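You operate a simulated robot arm through the tools that you are given. There is no shell and no other tool.

Carry out the task below with a simulated robot arm. There is one attempt and no reset: what you move stays moved.

## Task
Pull out the emergency button, press reset, select HAND and press start.
Fine: all on the cabinet door, in that order; reset and start once each; the display ends on RUNNING; leave the door latch alone.

The check looks at the end state, three seconds after you hand in, the way a careful person would. Anything else that was tipped, shoved, dropped, spilled or broken makes it a failure.

## Robot
A 7-joint arm with a two-finger parallel gripper, fixed in place. Base frame: the origin is on the floor under the middle of its stand, x ahead of it, y to its left, z up. Lengths are in mm, angles in rad, forces in N, time in s.
With the tool pointing down near the work surface it reaches from about 100 to 620 mm from the base axis. Its first joint turns from -1.152 to 1.152 rad. Payload 1.57 kg.
Tool frame: the origin (TCP) lies between the finger pads and is the grasp point; the fingertips stand 30 mm ahead of it; z points along the fingers, y is the line along which they close. Largest opening 110 mm; finger width 24, thickness 12; the body of the gripper, 48 by 112 mm, starts 78 mm behind the TCP.
Orientation is that of the tool frame in the base frame, as a unit quaternion [x, y, z, w]. With the fingers straight down and closing along the base's y, the tool's x points along the base's -x, its y along +y and its z along -z.

## Interface
- The arm moves only by the tool play_rows. Its argument "plan" is a list of rows, each a list of 7 numbers: the shift along the tool's x, y, z in mm, then the turn, a rotation vector about the tool's x, y, z in rad, then the finger opening in mm, from 0 to 110. In form: [[tx, ty, tz, ax, ay, az, grip], ...]. A call has 1 to 20 rows; each row shifts and turns the commanded pose from where the row before left it, along the tool's axes as they then stand. A row lasts 0.2 s, in which the tool goes at most 50 mm and 0.15 rad; a call with a longer step from one row to the next is refused whole, and so is a gripper value outside its range. A pose out of reach is approached as far as the arm can. The call stops where the force on the tool passes 50 N (or 10 N more than at its start, if that is more) or the arm is blocked; 0.2 s more then pass. The fingers move at their own pace (about 108 mm/s each) and stop on an object; they squeeze with about 38 N. The grip force told is the motor's: it shows also when the fingers shut on nothing. Time passes only in rows, and 0.2 s behind the last, so rows that do not move let the fingers close. It gives the time, the measured TCP pose, the force on the tool (base axes), the opening and the grip force at its end, in the units of the frame above (readings bear some noise), with the torque about the TCP (base axes, N m) and any sound that the robot's microphone picked up.
- Cameras (640 x 400 px; columns grow to the right, rows downward): "scene" is fixed at [160.7, -372.4, 1453.4]; the picture's right is [0.83, -0.56, 0.00], its down [-0.08, -0.11, -0.99] and it looks along [0.55, 0.82, -0.14] (base axes); focal length 214 px, centre (320, 200). "wrist" rides on the gripper at [70, 16, -141] in the tool frame; the picture's right is [-0.23, 0.97, 0.00], its down [-0.85, -0.20, -0.48] and it looks along [-0.47, -0.11, 0.88] (tool axes); focal length 222 px, centre (320, 200). There is no depth. A picture from a camera that has moved, and an enlarged one, comes with that camera's place and axes in the base frame and with its lens. The place of the scene camera against the robot may be out by one fixed shift of up to 18 mm in any direction.
- snapshot(camera): a new picture of that camera. It takes no simulated time.
- enlarge(camera, box): a new picture of the part [left, top, right, bottom] of that camera's present view, enlarged. It takes no simulated time.
- finish_job(): hands the job in; it is judged then, once.

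Nothing tells you positions but the pictures and the camera data. Unless the task says otherwise, let go and move clear before handing in.

The tools are called by a JSON object that holds its "name" and its "arguments". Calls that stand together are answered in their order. play_rows: Moves the arm, as the interface text tells. Its arguments: {"type":"object","properties":{"plan":{"type":"array","items":{"type":"array","items":{"type":"number"}}}},"required":["plan"]} The other tools are called the same way: snapshot (camera) takes a picture; enlarge (camera, box) takes an enlarged picture of a part of a camera's view; finish_job () hands the job in.

At the start:

```text
time: 0.0
eef_pos: [365.3, -36.5, 1332.9]
tcp_rot: [0.0, 1.0, 0.0, 0.0]
ft_force: [-0.9, -0.8, 0.8]
wrist_torque: [0.02, -0.01, 0.0]
finger_gap: 110.1
grip_force: 0.0
```

scene: 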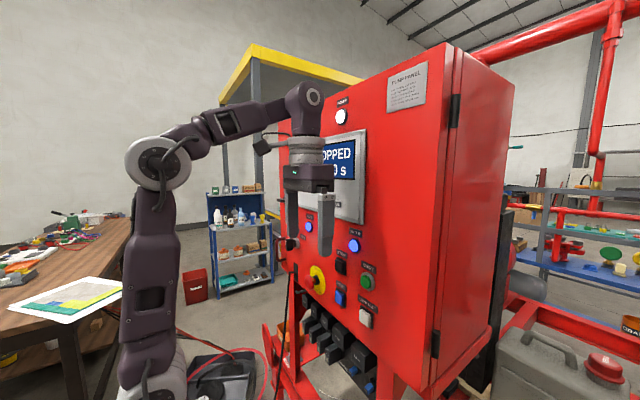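
wrist: 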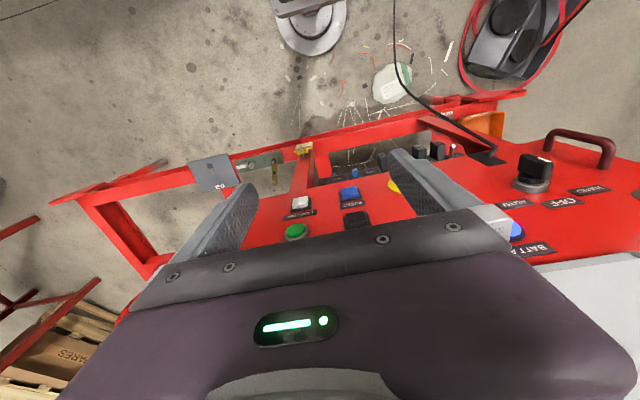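

I see a red cabinet with a display showing STOPPED, several buttons, and a yellow disc that is probably the emergency button. I'll take enlarged pictures before moving anything.

{"name": "enlarge", "arguments": {"camera": "scene", "box": [270, 200, 400, 340]}}

{"name": "enlarge", "arguments": {"camera": "scene", "box": [270, 60, 520, 220]}}

{"name": "enlarge", "arguments": {"camera": "wrist", "box": [230, 120, 640, 280]}}

```text
2.86 times, centred on (335, 270) of scene
camera zoom: at [160.7, -372.4, 1453.4], right [0.83, -0.56, 0.0], down [-0.08, -0.11, -0.99], along [0.55, 0.82, -0.14], focal length 613 px, centre (277, 0)
```

zoom: 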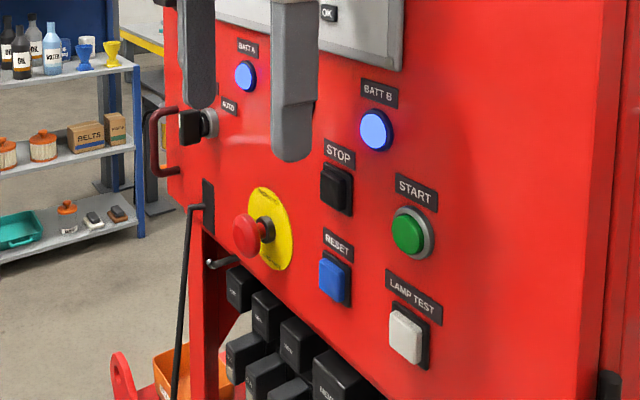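

```text
2.50 times, centred on (395, 140) of scene
camera zoom: at [160.7, -372.4, 1453.4], right [0.83, -0.56, 0.0], down [-0.08, -0.11, -0.99], along [0.55, 0.82, -0.14], focal length 536 px, centre (132, 350)
```

zoom: 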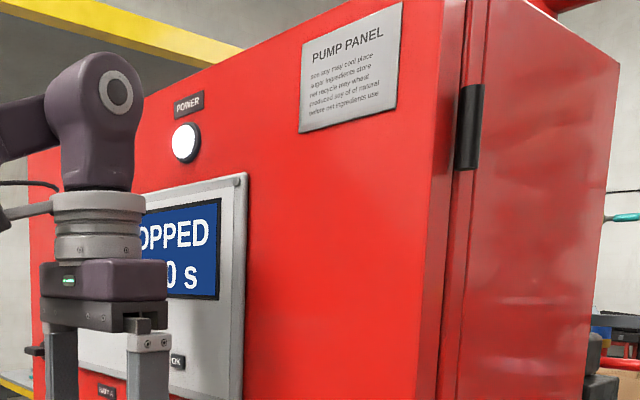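

```text
1.56 times, centred on (435, 200) of wrist
camera zoom: at [292.9, -19.4, 1474.6], right [0.23, 0.97, 0.0], down [0.85, -0.2, 0.48], along [0.47, -0.11, -0.88], focal length 347 px, centre (140, 200)
```

zoom: 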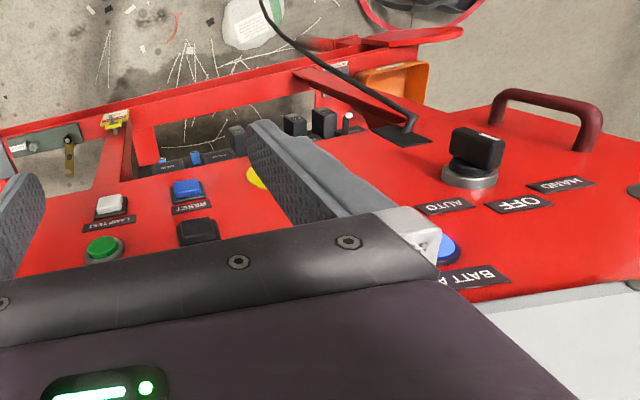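

I take the door as flat at about x≈470, facing -x. I estimate START at (459,-91,1234), RESET at (460,-9,1158), the E-stop at y≈114, z≈1140, and the selector at y≈172, z≈1245. Next I'll back off slightly and turn the tool towards the door so the wrist camera gets a frontal view.

{"name": "play_rows", "arguments": {"plan": [[25, 0, 0, 0, 0, 0, 110], [0, 0, 0, 0, -0.1428, 0, 80], [0, 0, 0, 0, -0.1428, 0, 80], [0, 0, 0, 0, -0.1428, 0, 60], [0, 0, 0, 0, -0.1428, 0, 60], [0, 0, 0, 0, -0.1428, 0, 60]]}}

```text
time: 1.4
eef_pos: [337.7, -37.1, 1333.4]
tcp_rot: [0.0, 0.936, 0.0, 0.351]
ft_force: [-1.3, 0.9, 0.5]
wrist_torque: [-0.01, -0.01, -0.02]
finger_gap: 59.9
grip_force: 0.2
```

The first part of the turn went cleanly and nothing was touched. I'll finish turning the tool to point along +x, then look.

{"name": "play_rows", "arguments": {"plan": [[0, 0, 0, 0, -0.1428, 0, 60], [0, 0, 0, 0, -0.1428, 0, 60], [0, 0, 0, 0, -0.1428, 0, 60], [0, 0, 0, 0, -0.1428, 0, 60], [0, 0, 0, 0, -0.1428, 0, 60], [0, 0, 0, 0, -0.1428, 0, 60]]}}

{"name": "snapshot", "arguments": {"camera": "wrist"}}

{"name": "snapshot", "arguments": {"camera": "scene"}}

```text
time: 2.8
eef_pos: [338.0, -37.5, 1332.1]
tcp_rot: [0.0, 0.707, 0.0, 0.708]
ft_force: [0.4, -0.4, -1.5]
wrist_torque: [-0.02, 0.02, 0.0]
finger_gap: 60.2
grip_force: 0.0
```

```text
taken
camera wrist: at [196.1, -19.6, 1263.0], right [0.0, 0.97, 0.23], down [-0.48, -0.2, 0.85], along [0.88, -0.11, 0.47], focal length 222 px, centre (320, 200)
```

wrist: 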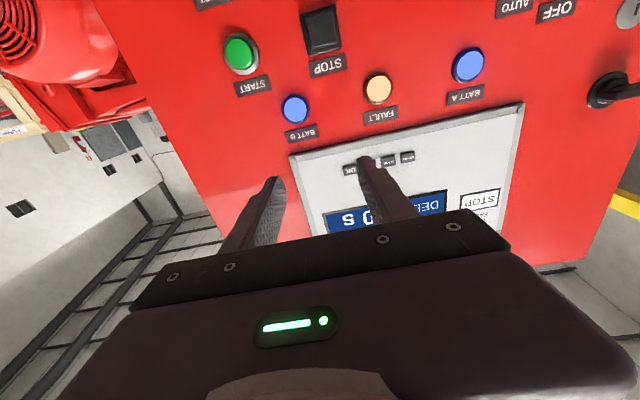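

```text
taken
```

scene: 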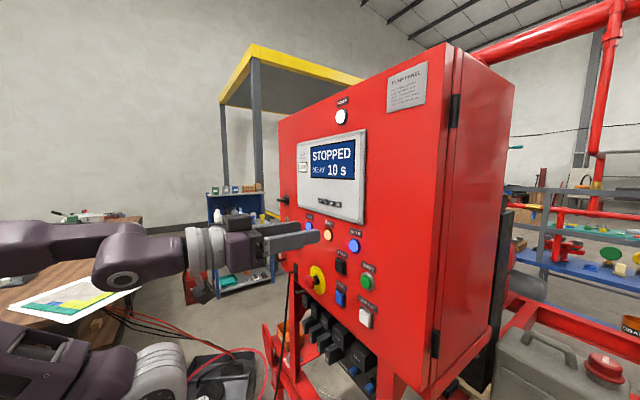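

The display reads "STOPPED / DELAY 10 s" and the FAULT lamp is amber. I'll zoom in on the display and the controls.

{"name": "enlarge", "arguments": {"camera": "scene", "box": [290, 130, 380, 220]}}

{"name": "enlarge", "arguments": {"camera": "scene", "box": [270, 210, 390, 330]}}

{"name": "enlarge", "arguments": {"camera": "scene", "box": [270, 185, 330, 305]}}

{"name": "enlarge", "arguments": {"camera": "wrist", "box": [320, 0, 640, 240]}}

```text
4.44 times, centred on (335, 175) of scene
camera zoom: at [160.7, -372.3, 1453.4], right [0.83, -0.56, 0.0], down [-0.08, -0.11, -0.99], along [0.55, 0.82, -0.14], focal length 953 px, centre (253, 311)
```

zoom: 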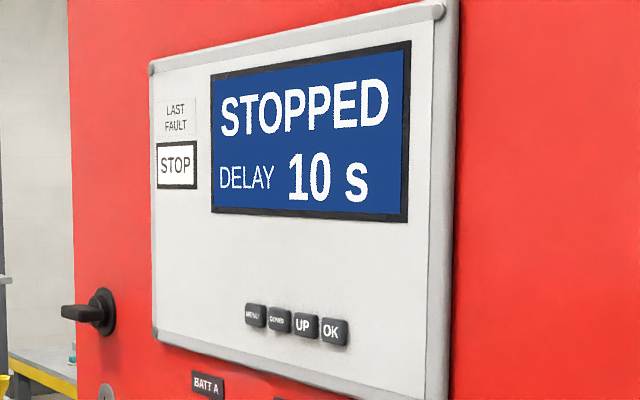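

```text
3.33 times, centred on (330, 270) of scene
camera zoom: at [160.7, -372.3, 1453.4], right [0.83, -0.56, 0.0], down [-0.08, -0.11, -0.99], along [0.55, 0.82, -0.14], focal length 715 px, centre (287, -33)
```

zoom: 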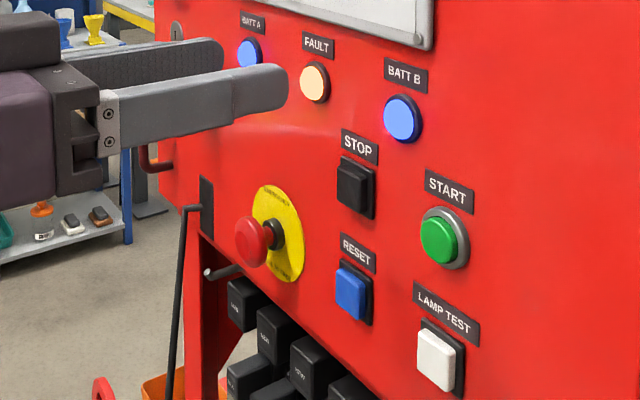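

```text
3.33 times, centred on (300, 245) of scene
camera zoom: at [160.7, -372.3, 1453.4], right [0.83, -0.56, 0.0], down [-0.08, -0.11, -0.99], along [0.55, 0.82, -0.14], focal length 715 px, centre (387, 50)
```

zoom: 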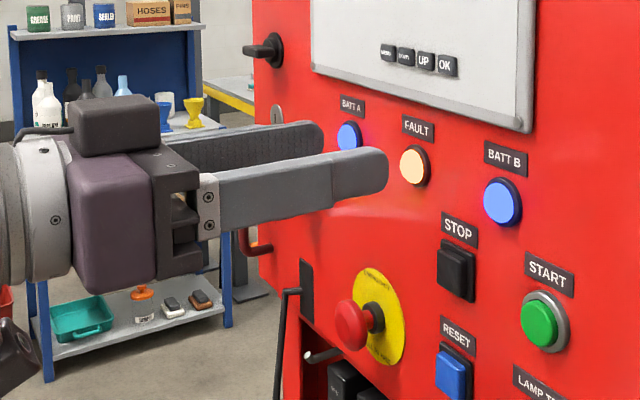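

```text
1.67 times, centred on (480, 120) of wrist
camera zoom: at [196.1, -19.6, 1263.0], right [0.0, 0.97, 0.23], down [-0.48, -0.2, 0.85], along [0.88, -0.11, 0.47], focal length 370 px, centre (53, 333)
```

zoom: 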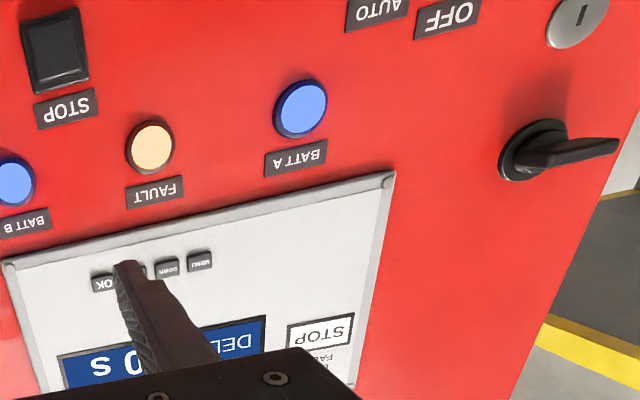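

The black rotary handle by the display's left edge is probably the door latch, so I'll stay away from it. I'll move down and left while well back from the door, so the wrist camera can see the E-stop, reset and selector.

{"name": "play_rows", "arguments": {"plan": [[30, 31, 0, 0, 0, 0, 60], [30, 31, 0, 0, 0, 0, 60], [30, 31, 0, 0, 0, 0, 60], [30, 31, 0, 0, 0, 0, 60]]}}

{"name": "snapshot", "arguments": {"camera": "wrist"}}

{"name": "snapshot", "arguments": {"camera": "scene"}}

```text
time: 3.8
eef_pos: [340.0, 73.8, 1292.7]
tcp_rot: [0.0, 0.708, -0.001, 0.706]
ft_force: [-1.1, 0.0, 0.8]
wrist_torque: [-0.02, 0.01, -0.03]
finger_gap: 59.8
grip_force: 0.1
out of reach, approached as far as the arm can: row 1, 2, 3, 4
```

```text
taken
camera wrist: at [197.1, 92.3, 1223.5], right [0.0, 0.97, 0.23], down [-0.48, -0.2, 0.86], along [0.88, -0.11, 0.46], focal length 222 px, centre (320, 200)
```

wrist: 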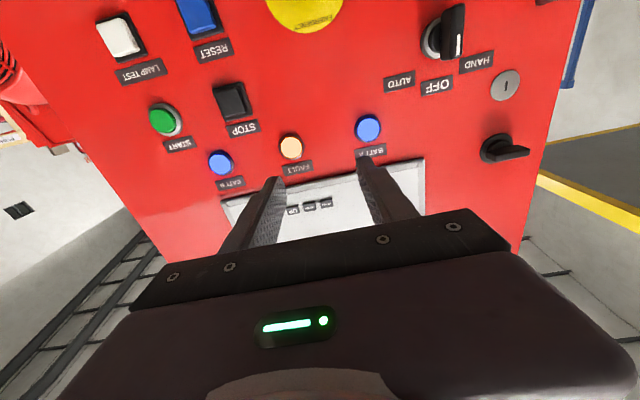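

```text
taken
```

scene: 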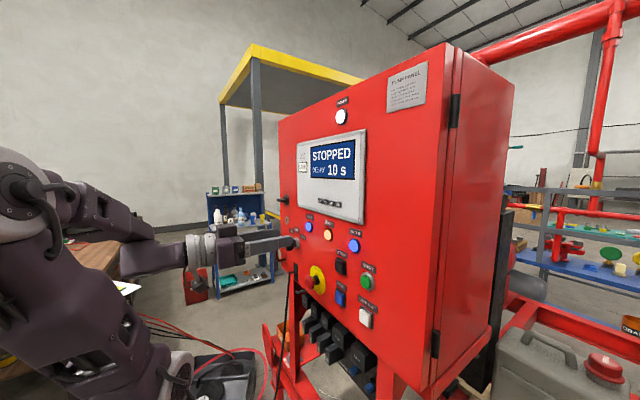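

The arm couldn't get as low as I asked this close in (z stopped at 1293), so that pose is out of reach at this x. First I'll look closer at the selector, E-stop and reset from here.

{"name": "enlarge", "arguments": {"camera": "wrist", "box": [370, 0, 570, 125]}}

{"name": "enlarge", "arguments": {"camera": "wrist", "box": [90, 0, 350, 160]}}

{"name": "enlarge", "arguments": {"camera": "scene", "box": [270, 220, 350, 320]}}

```text
3.20 times, centred on (470, 62) of wrist
camera zoom: at [197.1, 92.3, 1223.5], right [0.0, 0.97, 0.23], down [-0.48, -0.2, 0.86], along [0.88, -0.11, 0.46], focal length 711 px, centre (-160, 640)
```

zoom: 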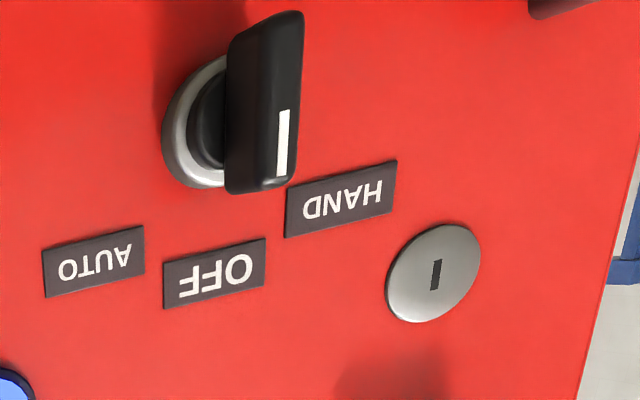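

```text
2.46 times, centred on (220, 80) of wrist
camera zoom: at [197.1, 92.3, 1223.5], right [0.0, 0.97, 0.23], down [-0.48, -0.2, 0.86], along [0.88, -0.11, 0.46], focal length 547 px, centre (566, 495)
```

zoom: 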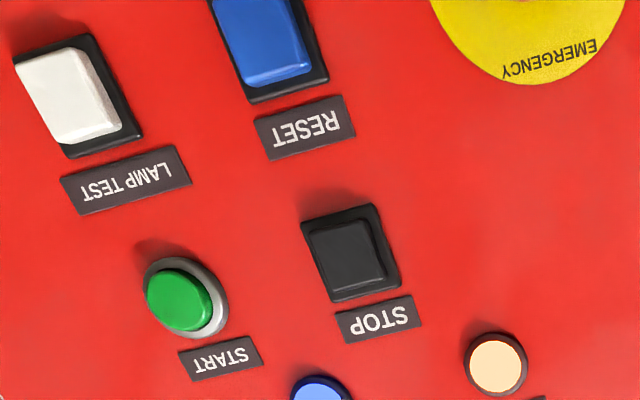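

```text
4.00 times, centred on (310, 270) of scene
camera zoom: at [160.7, -372.4, 1453.4], right [0.83, -0.56, 0.0], down [-0.08, -0.11, -0.99], along [0.55, 0.82, -0.14], focal length 858 px, centre (360, -80)
```

zoom: 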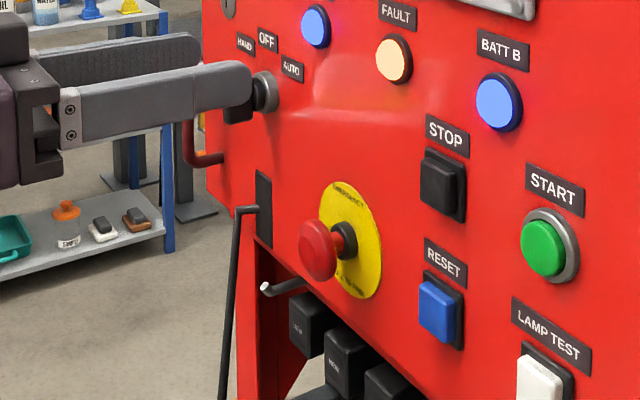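

From the wrist views, START comes out near (467,-95,1222) and STOP near (472,-9,1221). The selector is near y≈205, z≈1215 with its pointer on OFF, and HAND is to its left. I'll go forward a little and then down, to find out how low the arm can reach.

{"name": "play_rows", "arguments": {"plan": [[0, 0, 20, 0, 0, 0, 60], [0, 0, 20, 0, 0, 0, 60], [20, 0, 0, 0, 0, 0, 60], [20, 0, 0, 0, 0, 0, 60]]}}

```text
time: 4.8
eef_pos: [386.8, 90.3, 1281.6]
tcp_rot: [0.0, 0.708, 0.0, 0.706]
ft_force: [0.1, 0.0, -0.9]
wrist_torque: [0.0, 0.01, -0.02]
finger_gap: 60.2
grip_force: 0.0
out of reach, approached as far as the arm can: row 3, 4
```

It reached z≈1282 and then hit a limit again. I'll look at the arm's posture.

{"name": "snapshot", "arguments": {"camera": "scene"}}

{"name": "snapshot", "arguments": {"camera": "wrist"}}

```text
taken
```

scene: 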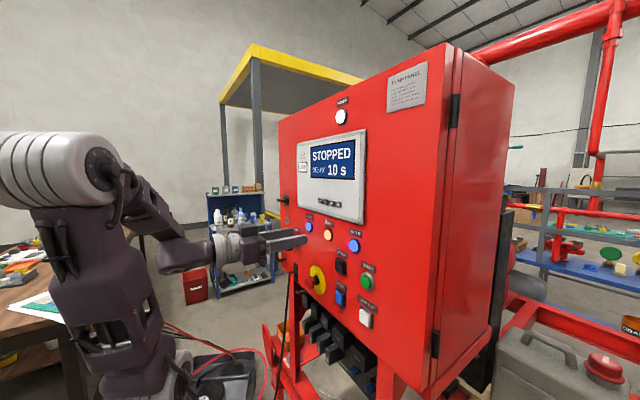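

```text
taken
camera wrist: at [244.0, 107.5, 1213.1], right [0.0, 0.97, 0.23], down [-0.48, -0.2, 0.86], along [0.88, -0.11, 0.46], focal length 222 px, centre (320, 200)
```

wrist: 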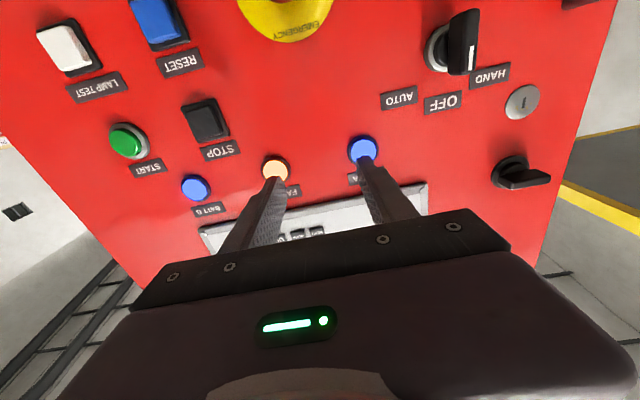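

The posture doesn't look fully bent yet. I'll try small steps down and a bit forward to find out what limits it.

{"name": "play_rows", "arguments": {"plan": [[0, 0, 0, 0, 0, 0, 60], [10, 0, 0, 0, 0, 0, 60], [10, 0, 0, 0, 0, 0, 60]]}}

```text
time: 5.6
eef_pos: [390.7, 97.2, 1276.7]
tcp_rot: [0.0, 0.708, 0.0, 0.706]
ft_force: [0.1, -1.5, -0.1]
wrist_torque: [-0.03, -0.01, 0.01]
finger_gap: 60.2
grip_force: 0.1
out of reach, approached as far as the arm can: row 2, 3
```

The limit moves outward as I go lower, so the horizontal pose appears to be what restricts the arm. I'll tip the tool about 35° downward, which puts the wrist higher, and then descend.

{"name": "play_rows", "arguments": {"plan": [[0, 0, -10, 0, 0.15, 0, 60], [0, 0, -10, 0, 0.15, 0, 60], [0, 0, -10, 0, 0.15, 0, 60], [0, 0, 0, 0, 0.15, 0, 60], [33, 0, 22.6, 0, 0, 0, 60], [33, 0, 22.6, 0, 0, 0, 60]]}}

{"name": "snapshot", "arguments": {"camera": "wrist"}}

{"name": "snapshot", "arguments": {"camera": "scene"}}

```text
time: 7.0
eef_pos: [359.6, 99.7, 1201.0]
tcp_rot: [0.001, 0.885, -0.001, 0.466]
ft_force: [0.6, 0.3, 0.4]
wrist_torque: [0.01, 0.02, -0.02]
finger_gap: 60.1
grip_force: 0.1
```

```text
taken
camera wrist: at [203.2, 116.3, 1223.3], right [0.13, 0.97, 0.19], down [0.09, -0.2, 0.98], along [0.99, -0.11, -0.11], focal length 222 px, centre (320, 200)
```

wrist: 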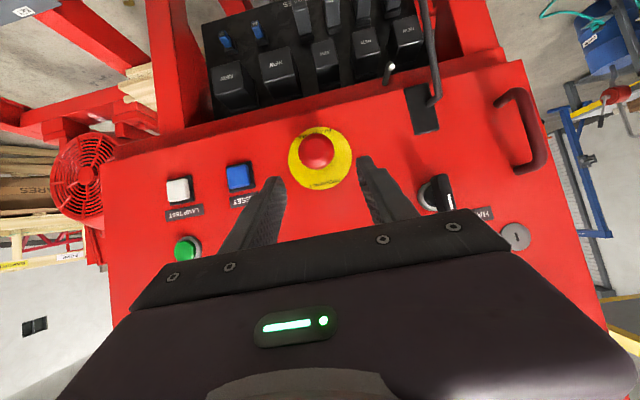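

```text
taken
```

scene: 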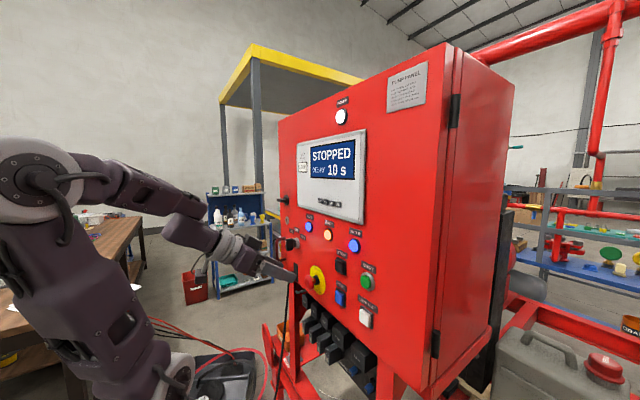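

The view is much better now: the E-stop, reset, start and selector are all nearly face-on. I'll enlarge each to measure it.

{"name": "enlarge", "arguments": {"camera": "wrist", "box": [260, 100, 420, 200]}}

{"name": "enlarge", "arguments": {"camera": "wrist", "box": [400, 70, 560, 270]}}

{"name": "enlarge", "arguments": {"camera": "wrist", "box": [130, 140, 290, 280]}}

{"name": "enlarge", "arguments": {"camera": "scene", "box": [270, 220, 350, 320]}}

```text
4.00 times, centred on (340, 150) of wrist
camera zoom: at [203.2, 116.3, 1223.3], right [0.13, 0.97, 0.19], down [0.09, -0.2, 0.98], along [0.99, -0.11, -0.11], focal length 888 px, centre (240, 400)
```

zoom: 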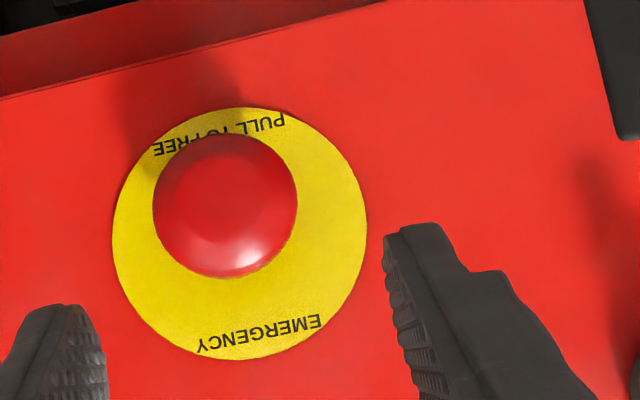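

```text
2.00 times, centred on (480, 170) of wrist
camera zoom: at [203.2, 116.3, 1223.3], right [0.13, 0.97, 0.19], down [0.09, -0.2, 0.98], along [0.99, -0.11, -0.11], focal length 444 px, centre (0, 260)
```

zoom: 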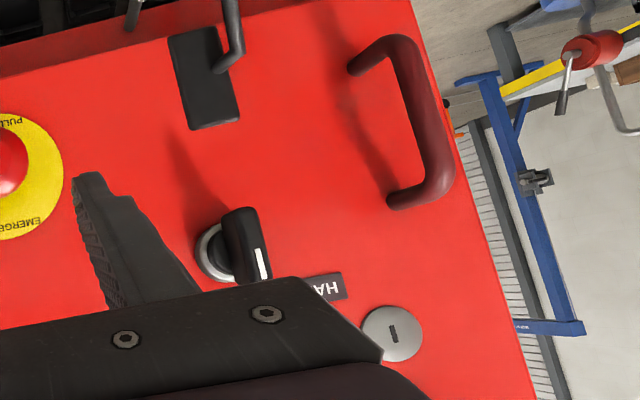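

```text
2.86 times, centred on (210, 210) of wrist
camera zoom: at [203.2, 116.3, 1223.3], right [0.13, 0.97, 0.19], down [0.09, -0.2, 0.98], along [0.99, -0.11, -0.11], focal length 635 px, centre (634, 171)
```

zoom: 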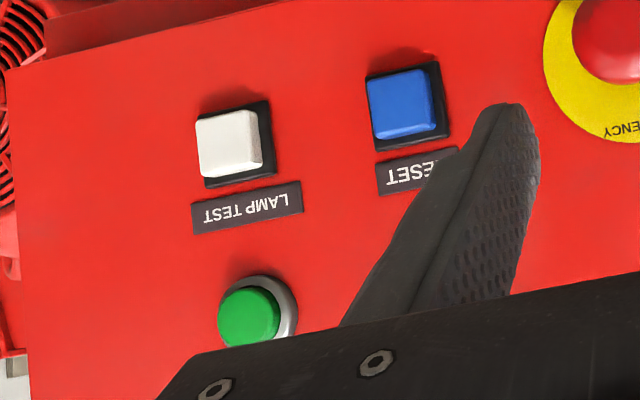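

```text
4.00 times, centred on (310, 270) of scene
camera zoom: at [160.7, -372.4, 1453.4], right [0.83, -0.56, 0.0], down [-0.08, -0.11, -0.99], along [0.55, 0.82, -0.14], focal length 858 px, centre (360, -80)
```

zoom: 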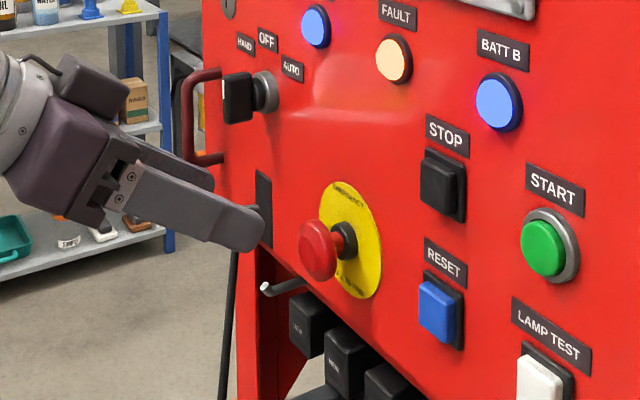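

The disc says "PULL TO FREE". I place the E-stop head at about (451,95.5,1139) with a 41 mm diameter, RESET at (467,-9,1143), START at (467,-94,1223) and the selector axis at y≈209, z≈1214. I'll move to a pre-grasp pose in front of the E-stop.

{"name": "play_rows", "arguments": {"plan": [[22, -2, 15.1, 0, 0, 0, 66], [22, -2, 15.1, 0, 0, 0, 66], [-11.3, 0, 16.5, 0, 0, 0, 66], [-11.3, 0, 16.5, 0, 0, 0, 66]]}}

{"name": "snapshot", "arguments": {"camera": "wrist"}}

{"name": "enlarge", "arguments": {"camera": "scene", "box": [270, 220, 350, 320]}}

```text
time: 8.0
eef_pos: [399.9, 95.4, 1146.2]
tcp_rot: [0.0, 0.885, 0.0, 0.466]
ft_force: [-0.5, 0.0, -0.3]
wrist_torque: [-0.03, 0.0, 0.0]
finger_gap: 66.0
grip_force: 0.2
```

```text
taken
camera wrist: at [243.8, 111.6, 1170.0], right [0.13, 0.97, 0.19], down [0.09, -0.2, 0.98], along [0.99, -0.11, -0.11], focal length 222 px, centre (320, 200)
```

wrist: 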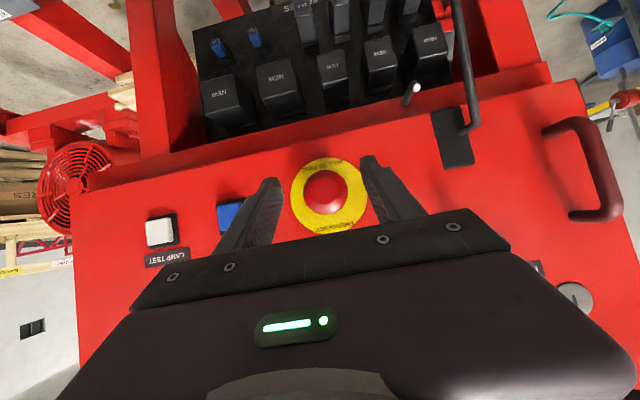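

```text
4.00 times, centred on (310, 270) of scene
camera zoom: at [160.7, -372.4, 1453.4], right [0.83, -0.56, 0.0], down [-0.08, -0.11, -0.99], along [0.55, 0.82, -0.14], focal length 858 px, centre (360, -80)
```

zoom: 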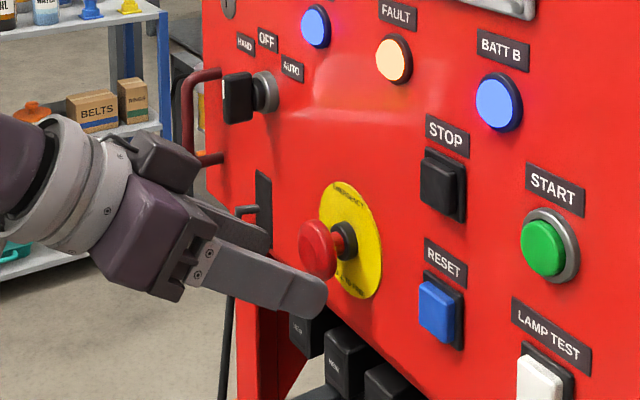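

The head still measures about (451,95,1140), midway between the fingers. I'll advance along +x to straddle it, staying open.

{"name": "play_rows", "arguments": {"plan": [[-7.84, 0, 10.39, 0, 0, 0, 66], [-7.84, 0, 10.39, 0, 0, 0, 66], [-7.84, 0, 10.39, 0, 0, 0, 66]]}}

{"name": "snapshot", "arguments": {"camera": "wrist"}}

{"name": "enlarge", "arguments": {"camera": "scene", "box": [270, 220, 350, 320]}}

```text
time: 8.8
eef_pos: [439.3, 95.6, 1147.8]
tcp_rot: [-0.001, 0.885, 0.001, 0.466]
ft_force: [0.3, -0.6, 0.6]
wrist_torque: [0.04, 0.03, -0.01]
finger_gap: 65.9
grip_force: 0.1
```

```text
taken
camera wrist: at [283.1, 112.6, 1171.2], right [0.13, 0.97, 0.19], down [0.09, -0.2, 0.98], along [0.99, -0.11, -0.11], focal length 222 px, centre (320, 200)
```

wrist: 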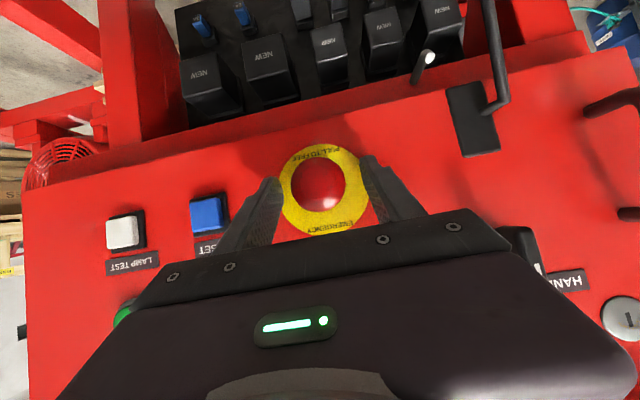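

```text
4.00 times, centred on (310, 270) of scene
camera zoom: at [160.7, -372.4, 1453.4], right [0.83, -0.56, 0.0], down [-0.08, -0.11, -0.99], along [0.55, 0.82, -0.14], focal length 858 px, centre (360, -80)
```

zoom: 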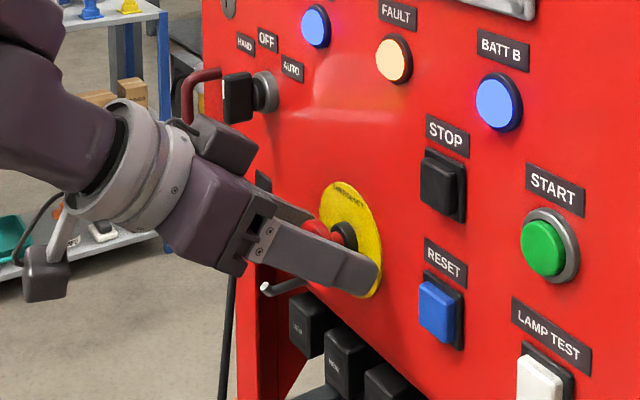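

The fingers straddle the head, which sits about 13 mm ahead of the TCP. I'll close on it now.

{"name": "play_rows", "arguments": {"plan": [[0, 0, 0, 0, 0, 0, 50], [0, 0, 0, 0, 0, 0, 25], [0, 0, 0, 0, 0, 0, 20], [0, 0, 0, 0, 0, 0, 20]]}}

```text
time: 9.8
eef_pos: [441.1, 94.2, 1148.3]
tcp_rot: [0.0, 0.885, 0.0, 0.466]
ft_force: [0.6, -7.3, -0.6]
wrist_torque: [-0.07, -0.03, -0.09]
finger_gap: 39.6
grip_force: 45.3
```

It's gripped at 39.6 mm. Now I'll pull straight out along -x.

{"name": "play_rows", "arguments": {"plan": [[1.7, 0, -2.5, 0, 0, 0, 20], [1.7, 0, -2.5, 0, 0, 0, 20], [1.7, 0, -2.5, 0, 0, 0, 20], [1.7, 0, -2.5, 0, 0, 0, 20]]}}

{"name": "enlarge", "arguments": {"camera": "scene", "box": [270, 130, 390, 330]}}

```text
time: 10.8
eef_pos: [429.7, 94.0, 1147.9]
tcp_rot: [0.001, 0.884, -0.001, 0.467]
ft_force: [22.6, -9.8, -11.4]
wrist_torque: [-0.2, -0.16, 0.06]
finger_gap: 39.8
grip_force: 45.0
```

```text
2.00 times, centred on (330, 230) of scene
camera zoom: at [161.6, -372.7, 1453.2], right [0.83, -0.56, 0.0], down [-0.08, -0.11, -0.99], along [0.55, 0.82, -0.14], focal length 429 px, centre (300, 140)
```

zoom: 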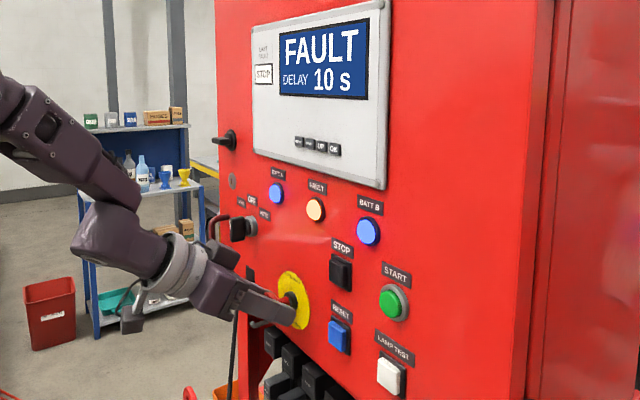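

The display changed from STOPPED to FAULT, so the E-stop appears to be released. I'll open the fingers and check that it stays out.

{"name": "play_rows", "arguments": {"plan": [[0, 0, 0, 0, 0, 0, 40], [0, 0, 0, 0, 0, 0, 66], [0, 0, 0, 0, 0, 0, 66]]}}

{"name": "snapshot", "arguments": {"camera": "wrist"}}

{"name": "enlarge", "arguments": {"camera": "scene", "box": [270, 130, 390, 330]}}

```text
time: 11.6
eef_pos: [427.6, 95.7, 1149.4]
tcp_rot: [0.0, 0.885, 0.001, 0.466]
ft_force: [-0.3, 0.0, -0.2]
wrist_torque: [-0.04, 0.04, 0.02]
finger_gap: 66.0
grip_force: 0.1
```

```text
taken
camera wrist: at [270.6, 112.3, 1171.6], right [0.13, 0.97, 0.19], down [0.09, -0.2, 0.98], along [0.99, -0.11, -0.11], focal length 222 px, centre (320, 200)
```

wrist: 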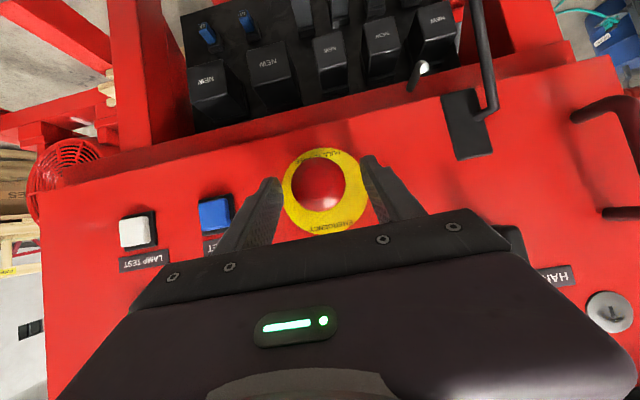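

```text
2.00 times, centred on (330, 230) of scene
camera zoom: at [160.7, -372.4, 1453.4], right [0.83, -0.56, 0.0], down [-0.08, -0.11, -0.99], along [0.55, 0.82, -0.14], focal length 429 px, centre (300, 140)
```

zoom: 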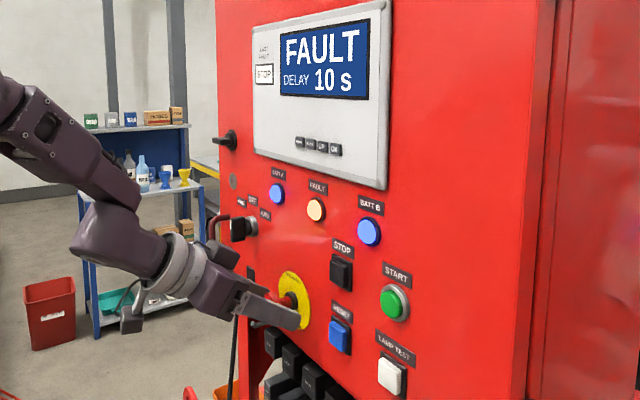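

The head stayed out and FAULT still shows. I'll back straight off, shift to in front of RESET, and close the fingers into a pusher.

{"name": "play_rows", "arguments": {"plan": [[11.3, 0, -16.5, 0, 0, 0, 66], [11.3, 0, -16.5, 0, 0, 0, 66], [11.3, 0, -16.5, 0, 0, 0, 66], [0, -35, 0, 0, 0, 0, 30], [0, -35, 0, 0, 0, 0, 0], [0, -34.7, 0, 0, 0, 0, 0], [0, 0, 0, 0, 0, 0, 0]]}}

{"name": "snapshot", "arguments": {"camera": "wrist"}}

{"name": "enlarge", "arguments": {"camera": "scene", "box": [270, 220, 400, 330]}}

```text
time: 13.2
eef_pos: [374.0, 25.2, 1164.4]
tcp_rot: [0.002, 0.882, -0.005, 0.471]
ft_force: [0.5, 0.1, 0.3]
wrist_torque: [0.01, 0.03, -0.02]
finger_gap: 0.0
grip_force: 21.1
out of reach, approached as far as the arm can: row 4, 5, 6
```

```text
taken
camera wrist: at [216.3, 43.0, 1185.2], right [0.13, 0.97, 0.18], down [0.08, -0.19, 0.98], along [0.99, -0.11, -0.1], focal length 222 px, centre (320, 200)
```

wrist: 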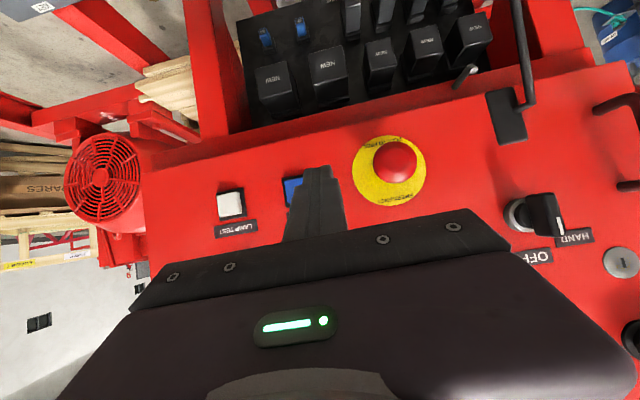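

```text
3.64 times, centred on (335, 275) of scene
camera zoom: at [160.7, -372.4, 1453.4], right [0.83, -0.56, 0.0], down [-0.08, -0.11, -0.99], along [0.55, 0.82, -0.14], focal length 780 px, centre (266, -73)
```

zoom: 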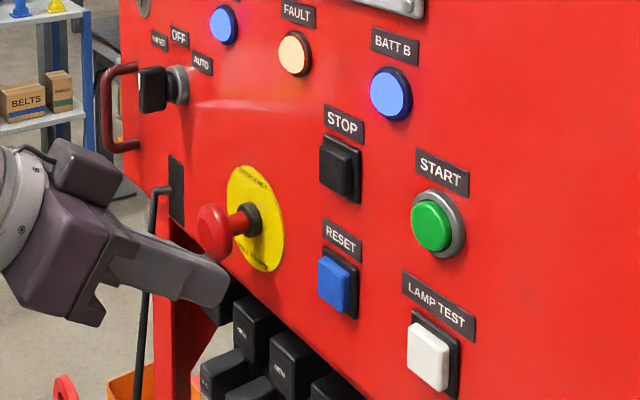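

The E-stop now stands clearly proud of its disc. The arm was again too close to its base at that x, so I'll go diagonally forward and right to in front of RESET, staying clear of the buttons.

{"name": "play_rows", "arguments": {"plan": [[-3, -11.3, 11.2, 0, 0, 0, 0], [-2, -11.3, 11.2, 0, 0, 0, 0], [-1, -11.3, 11.2, 0, 0, 0, 0]]}}

{"name": "snapshot", "arguments": {"camera": "wrist"}}

```text
time: 14.0
eef_pos: [405.9, -8.4, 1150.8]
tcp_rot: [0.0, 0.885, 0.0, 0.466]
ft_force: [1.0, -0.3, 0.5]
wrist_torque: [0.0, 0.03, -0.01]
finger_gap: 0.0
grip_force: 21.9
```

```text
taken
camera wrist: at [248.8, 8.3, 1174.0], right [0.13, 0.97, 0.19], down [0.09, -0.2, 0.98], along [0.99, -0.11, -0.11], focal length 222 px, centre (320, 200)
```

wrist: 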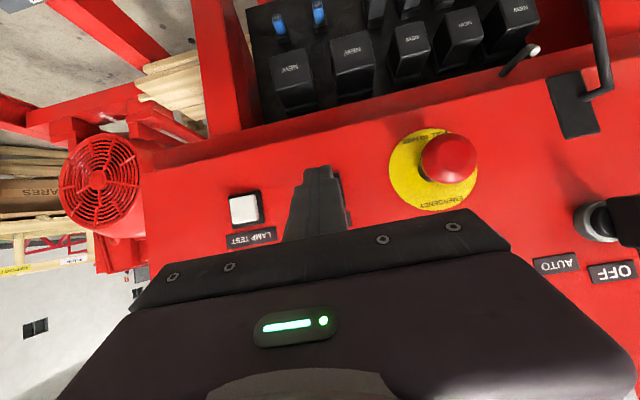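

I'm lined up, with RESET hidden behind the fingertips. I'll check the alignment from the scene camera before touching it.

{"name": "enlarge", "arguments": {"camera": "scene", "box": [300, 240, 380, 320]}}

{"name": "enlarge", "arguments": {"camera": "wrist", "box": [220, 140, 400, 250]}}

```text
5.00 times, centred on (340, 280) of scene
camera zoom: at [160.7, -372.4, 1453.4], right [0.83, -0.56, 0.0], down [-0.08, -0.11, -0.99], along [0.55, 0.82, -0.14], focal length 1072 px, centre (220, -200)
```

zoom: 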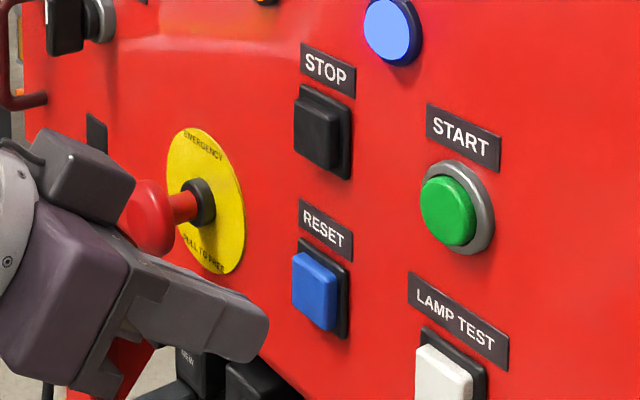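

```text
3.56 times, centred on (310, 195) of wrist
camera zoom: at [248.8, 8.3, 1174.0], right [0.13, 0.97, 0.19], down [0.09, -0.2, 0.98], along [0.99, -0.11, -0.11], focal length 790 px, centre (356, 218)
```

zoom: 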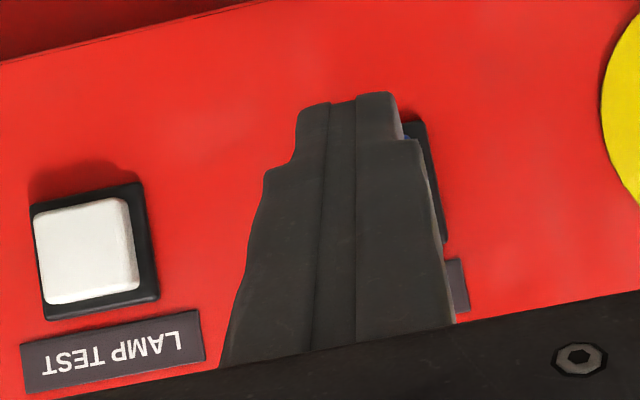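

The alignment is consistent across both cameras. I'll approach to just short of the RESET face, then creep in.

{"name": "play_rows", "arguments": {"plan": [[-5.65, 0, 8.25, 0, 0, 0, 0], [-5.65, 0, 8.25, 0, 0, 0, 0], [-1.13, 0, 1.65, 0, 0, 0, 0], [-1.13, 0, 1.65, 0, 0, 0, 0]]}}

{"name": "enlarge", "arguments": {"camera": "scene", "box": [300, 240, 380, 320]}}

```text
time: 15.0
eef_pos: [428.7, -9.2, 1151.6]
tcp_rot: [0.001, 0.885, 0.0, 0.466]
ft_force: [1.0, -0.3, -0.3]
wrist_torque: [0.0, -0.01, 0.01]
finger_gap: 0.0
grip_force: 21.7
```

```text
5.00 times, centred on (340, 280) of scene
camera zoom: at [160.7, -372.4, 1453.4], right [0.83, -0.56, 0.0], down [-0.08, -0.11, -0.99], along [0.55, 0.82, -0.14], focal length 1072 px, centre (220, -200)
```

zoom: 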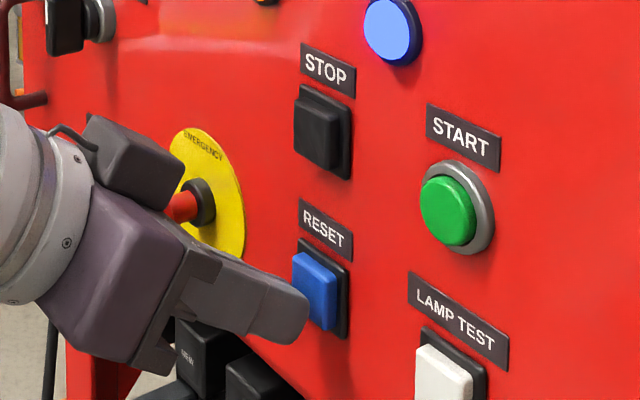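

No contact yet, and the tip sits slightly low on the RESET face. I'll raise it 3 mm and creep forward in small steps.

{"name": "play_rows", "arguments": {"plan": [[-2.37, 0, 0.8, 0, 0, 0, 0], [-2.37, 0, 0.8, 0, 0, 0, 0]]}}

{"name": "enlarge", "arguments": {"camera": "scene", "box": [300, 240, 380, 320]}}

```text
time: 15.6
eef_pos: [432.8, -9.0, 1155.1]
tcp_rot: [0.001, 0.885, 0.0, 0.466]
ft_force: [-2.3, -0.3, -0.9]
wrist_torque: [0.0, 0.02, -0.04]
finger_gap: 0.0
grip_force: 21.7
heard: click
```

```text
5.00 times, centred on (340, 280) of scene
camera zoom: at [160.6, -372.4, 1453.4], right [0.83, -0.56, 0.0], down [-0.08, -0.11, -0.99], along [0.55, 0.82, -0.14], focal length 1072 px, centre (220, -200)
```

zoom: 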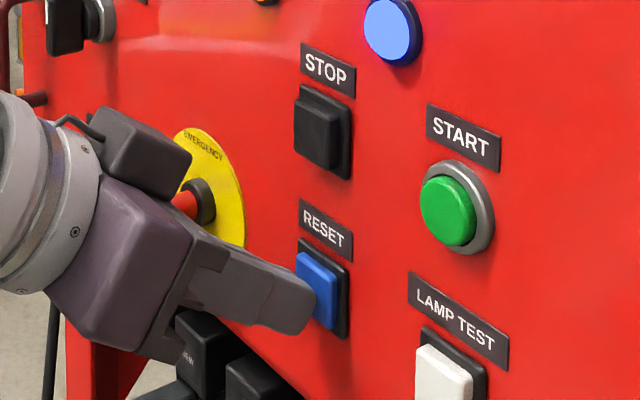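

A click was heard with about 2 N on the tool, so RESET has probably been pressed. I'll check the display before doing anything else.

{"name": "enlarge", "arguments": {"camera": "scene", "box": [280, 120, 400, 280]}}

```text
2.50 times, centred on (340, 200) of scene
camera zoom: at [160.6, -372.4, 1453.4], right [0.83, -0.56, 0.0], down [-0.08, -0.11, -0.99], along [0.55, 0.82, -0.14], focal length 536 px, centre (270, 200)
```

zoom: 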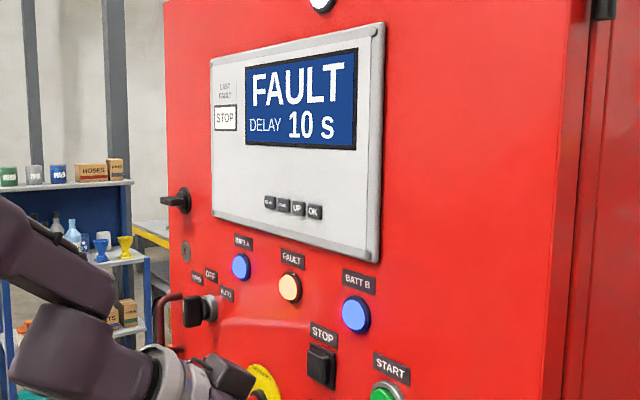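

The display still says FAULT. Reset may need a moment, a release, or more travel. I'll hold still briefly and look again.

{"name": "play_rows", "arguments": {"plan": [[0, 0, 0, 0, 0, 0, 0], [0, 0, 0, 0, 0, 0, 0]]}}

{"name": "enlarge", "arguments": {"camera": "scene", "box": [280, 120, 400, 280]}}

{"name": "enlarge", "arguments": {"camera": "scene", "box": [300, 240, 380, 320]}}

```text
time: 16.2
eef_pos: [431.6, -8.7, 1154.2]
tcp_rot: [0.0, 0.884, 0.0, 0.467]
ft_force: [-0.5, -1.0, 0.5]
wrist_torque: [0.03, 0.04, -0.02]
finger_gap: 0.3
grip_force: 21.1
```

```text
2.50 times, centred on (340, 200) of scene
camera zoom: at [160.6, -372.4, 1453.4], right [0.83, -0.56, 0.0], down [-0.08, -0.11, -0.99], along [0.55, 0.82, -0.14], focal length 536 px, centre (270, 200)
```

zoom: 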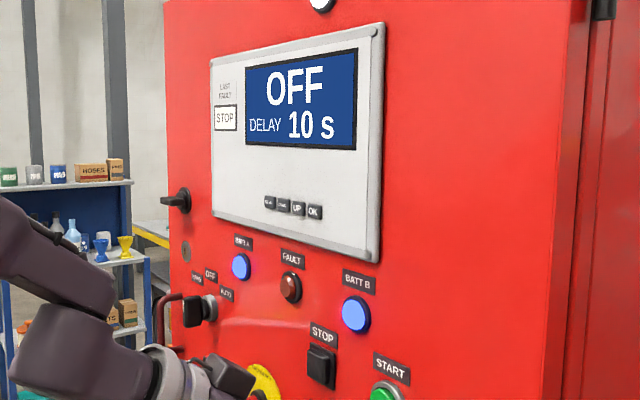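

```text
5.00 times, centred on (340, 280) of scene
camera zoom: at [160.6, -372.4, 1453.4], right [0.83, -0.56, 0.0], down [-0.08, -0.11, -0.99], along [0.55, 0.82, -0.14], focal length 1072 px, centre (220, -200)
```

zoom: 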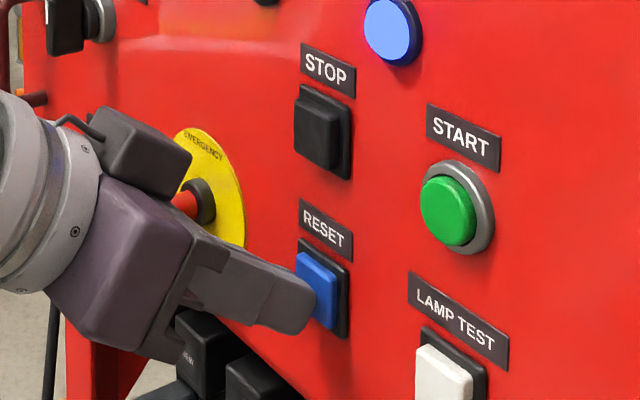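

RESET worked: the display now reads OFF and the FAULT lamp is out. I'll retract straight back, go up, and move left to view the selector.

{"name": "play_rows", "arguments": {"plan": [[7.06, 0, -10.3, 0, 0, 0, 0], [7.06, 0, -10.3, 0, 0, 0, 0], [-24.8, 0, -16.9, 0, 0, 0, 0], [-24.8, 0, -16.9, 0, 0, 0, 0], [-24.8, 0, -16.9, 0, 0, 0, 0], [0, 36, 0, 0, 0, 0, 0], [0, 36, 0, 0, 0, 0, 0], [0, 36, 0, 0, 0, 0, 0]]}}

{"name": "snapshot", "arguments": {"camera": "wrist"}}

{"name": "snapshot", "arguments": {"camera": "scene"}}

```text
time: 18.0
eef_pos: [409.5, 98.3, 1245.3]
tcp_rot: [0.001, 0.885, -0.001, 0.466]
ft_force: [-0.2, 0.4, 0.1]
wrist_torque: [0.01, -0.05, -0.01]
finger_gap: 0.2
grip_force: 22.0
```

```text
taken
camera wrist: at [252.3, 115.5, 1267.9], right [0.13, 0.97, 0.19], down [0.09, -0.2, 0.98], along [0.99, -0.11, -0.11], focal length 222 px, centre (320, 200)
```

wrist: 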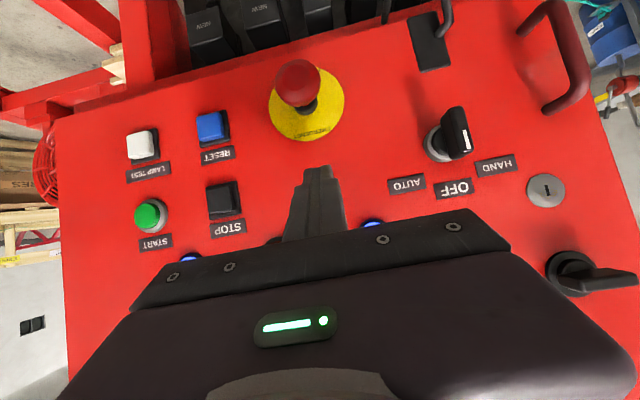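

```text
taken
```

scene: 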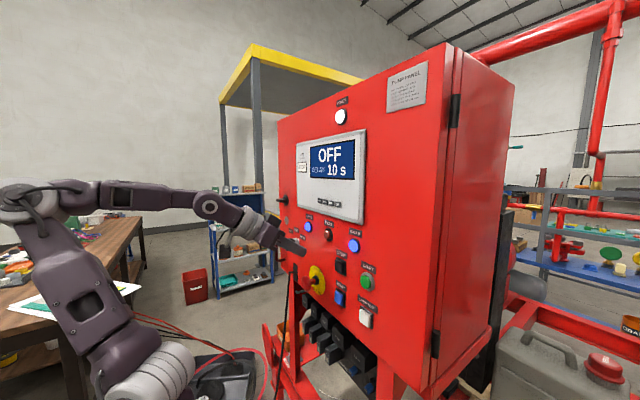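

{"name": "enlarge", "arguments": {"camera": "wrist", "box": [380, 80, 580, 230]}}

{"name": "enlarge", "arguments": {"camera": "wrist", "box": [420, 90, 500, 170]}}

{"name": "enlarge", "arguments": {"camera": "scene", "box": [275, 210, 325, 260]}}

```text
2.67 times, centred on (480, 155) of wrist
camera zoom: at [252.3, 115.5, 1267.9], right [0.13, 0.97, 0.19], down [0.09, -0.2, 0.98], along [0.99, -0.11, -0.11], focal length 592 px, centre (-107, 320)
```

zoom: 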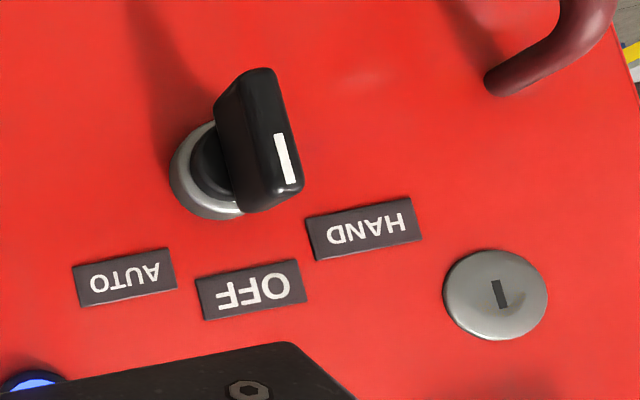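

```text
5.00 times, centred on (460, 130) of wrist
camera zoom: at [252.3, 115.5, 1267.9], right [0.13, 0.97, 0.19], down [0.09, -0.2, 0.98], along [0.99, -0.11, -0.11], focal length 1111 px, centre (-380, 550)
```

zoom: 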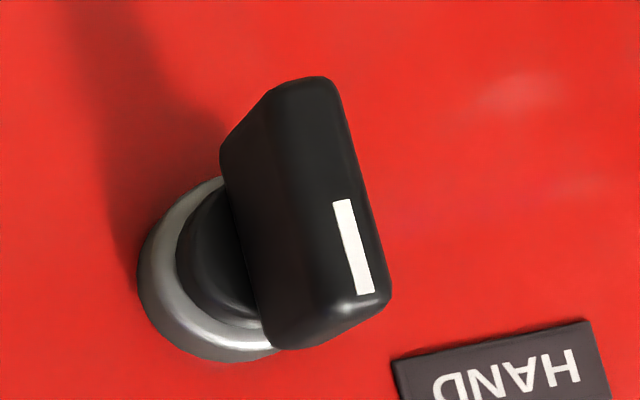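

```text
8.00 times, centred on (300, 235) of scene
camera zoom: at [160.7, -372.4, 1453.4], right [0.83, -0.56, 0.0], down [-0.08, -0.11, -0.99], along [0.55, 0.82, -0.14], focal length 1716 px, centre (480, -80)
```

zoom: 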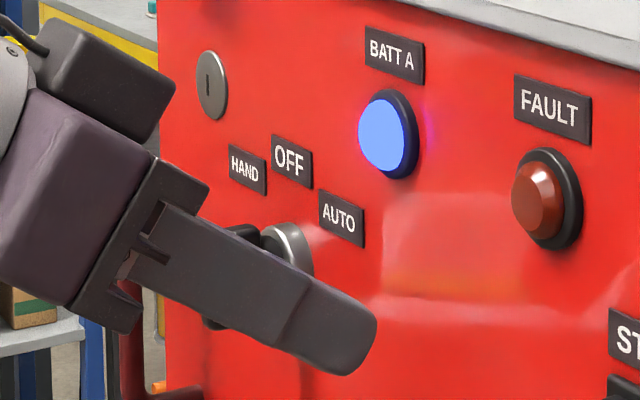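

The selector axis is about y=219, z=1213. Its bar is vertical on OFF (z 1192–1234, front at x≈439) and HAND is up and to the left. I'll place the closed fingertips just right of the bar's upper half, then push it left.

{"name": "play_rows", "arguments": {"plan": [[-4.1, 28, -2.8, 0, 0, 0, 0], [0, 28, 0, 0, 0, 0, 0], [0, 28, 0, 0, 0, 0, 0], [-6.2, 0, 9.08, 0, 0, 0, 0], [-6.2, 0, 9.08, 0, 0, 0, 0]]}}

{"name": "snapshot", "arguments": {"camera": "wrist"}}

{"name": "enlarge", "arguments": {"camera": "scene", "box": [265, 205, 325, 265]}}

```text
time: 19.2
eef_pos: [430.7, 183.0, 1250.3]
tcp_rot: [0.001, 0.884, -0.001, 0.467]
ft_force: [0.4, -0.3, 0.1]
wrist_torque: [-0.01, 0.01, 0.02]
finger_gap: 0.0
grip_force: 21.0
```

```text
taken
camera wrist: at [272.6, 199.9, 1272.5], right [0.13, 0.97, 0.19], down [0.09, -0.2, 0.98], along [0.99, -0.11, -0.11], focal length 222 px, centre (320, 200)
```

wrist: 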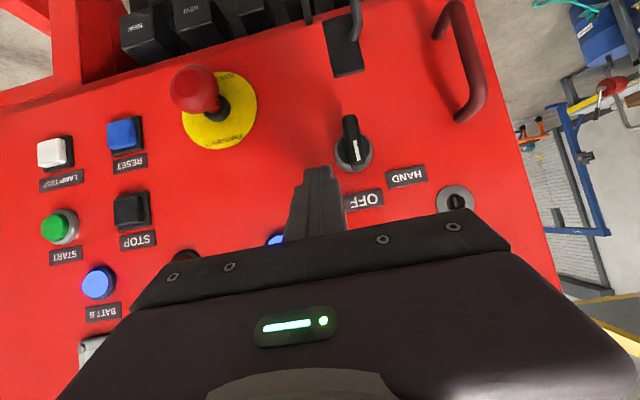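

```text
6.67 times, centred on (295, 235) of scene
camera zoom: at [160.7, -372.4, 1453.4], right [0.83, -0.56, 0.0], down [-0.08, -0.11, -0.99], along [0.55, 0.82, -0.14], focal length 1430 px, centre (487, -33)
```

zoom: 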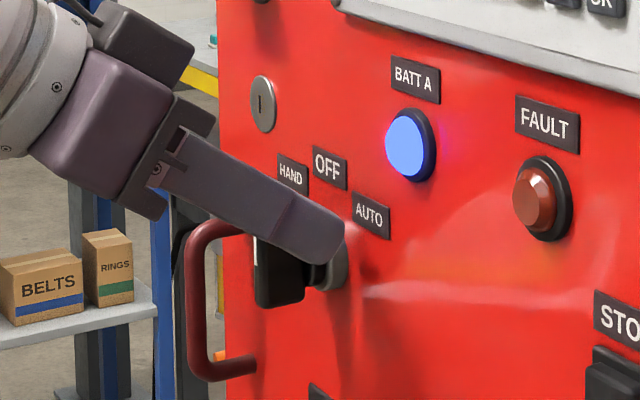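

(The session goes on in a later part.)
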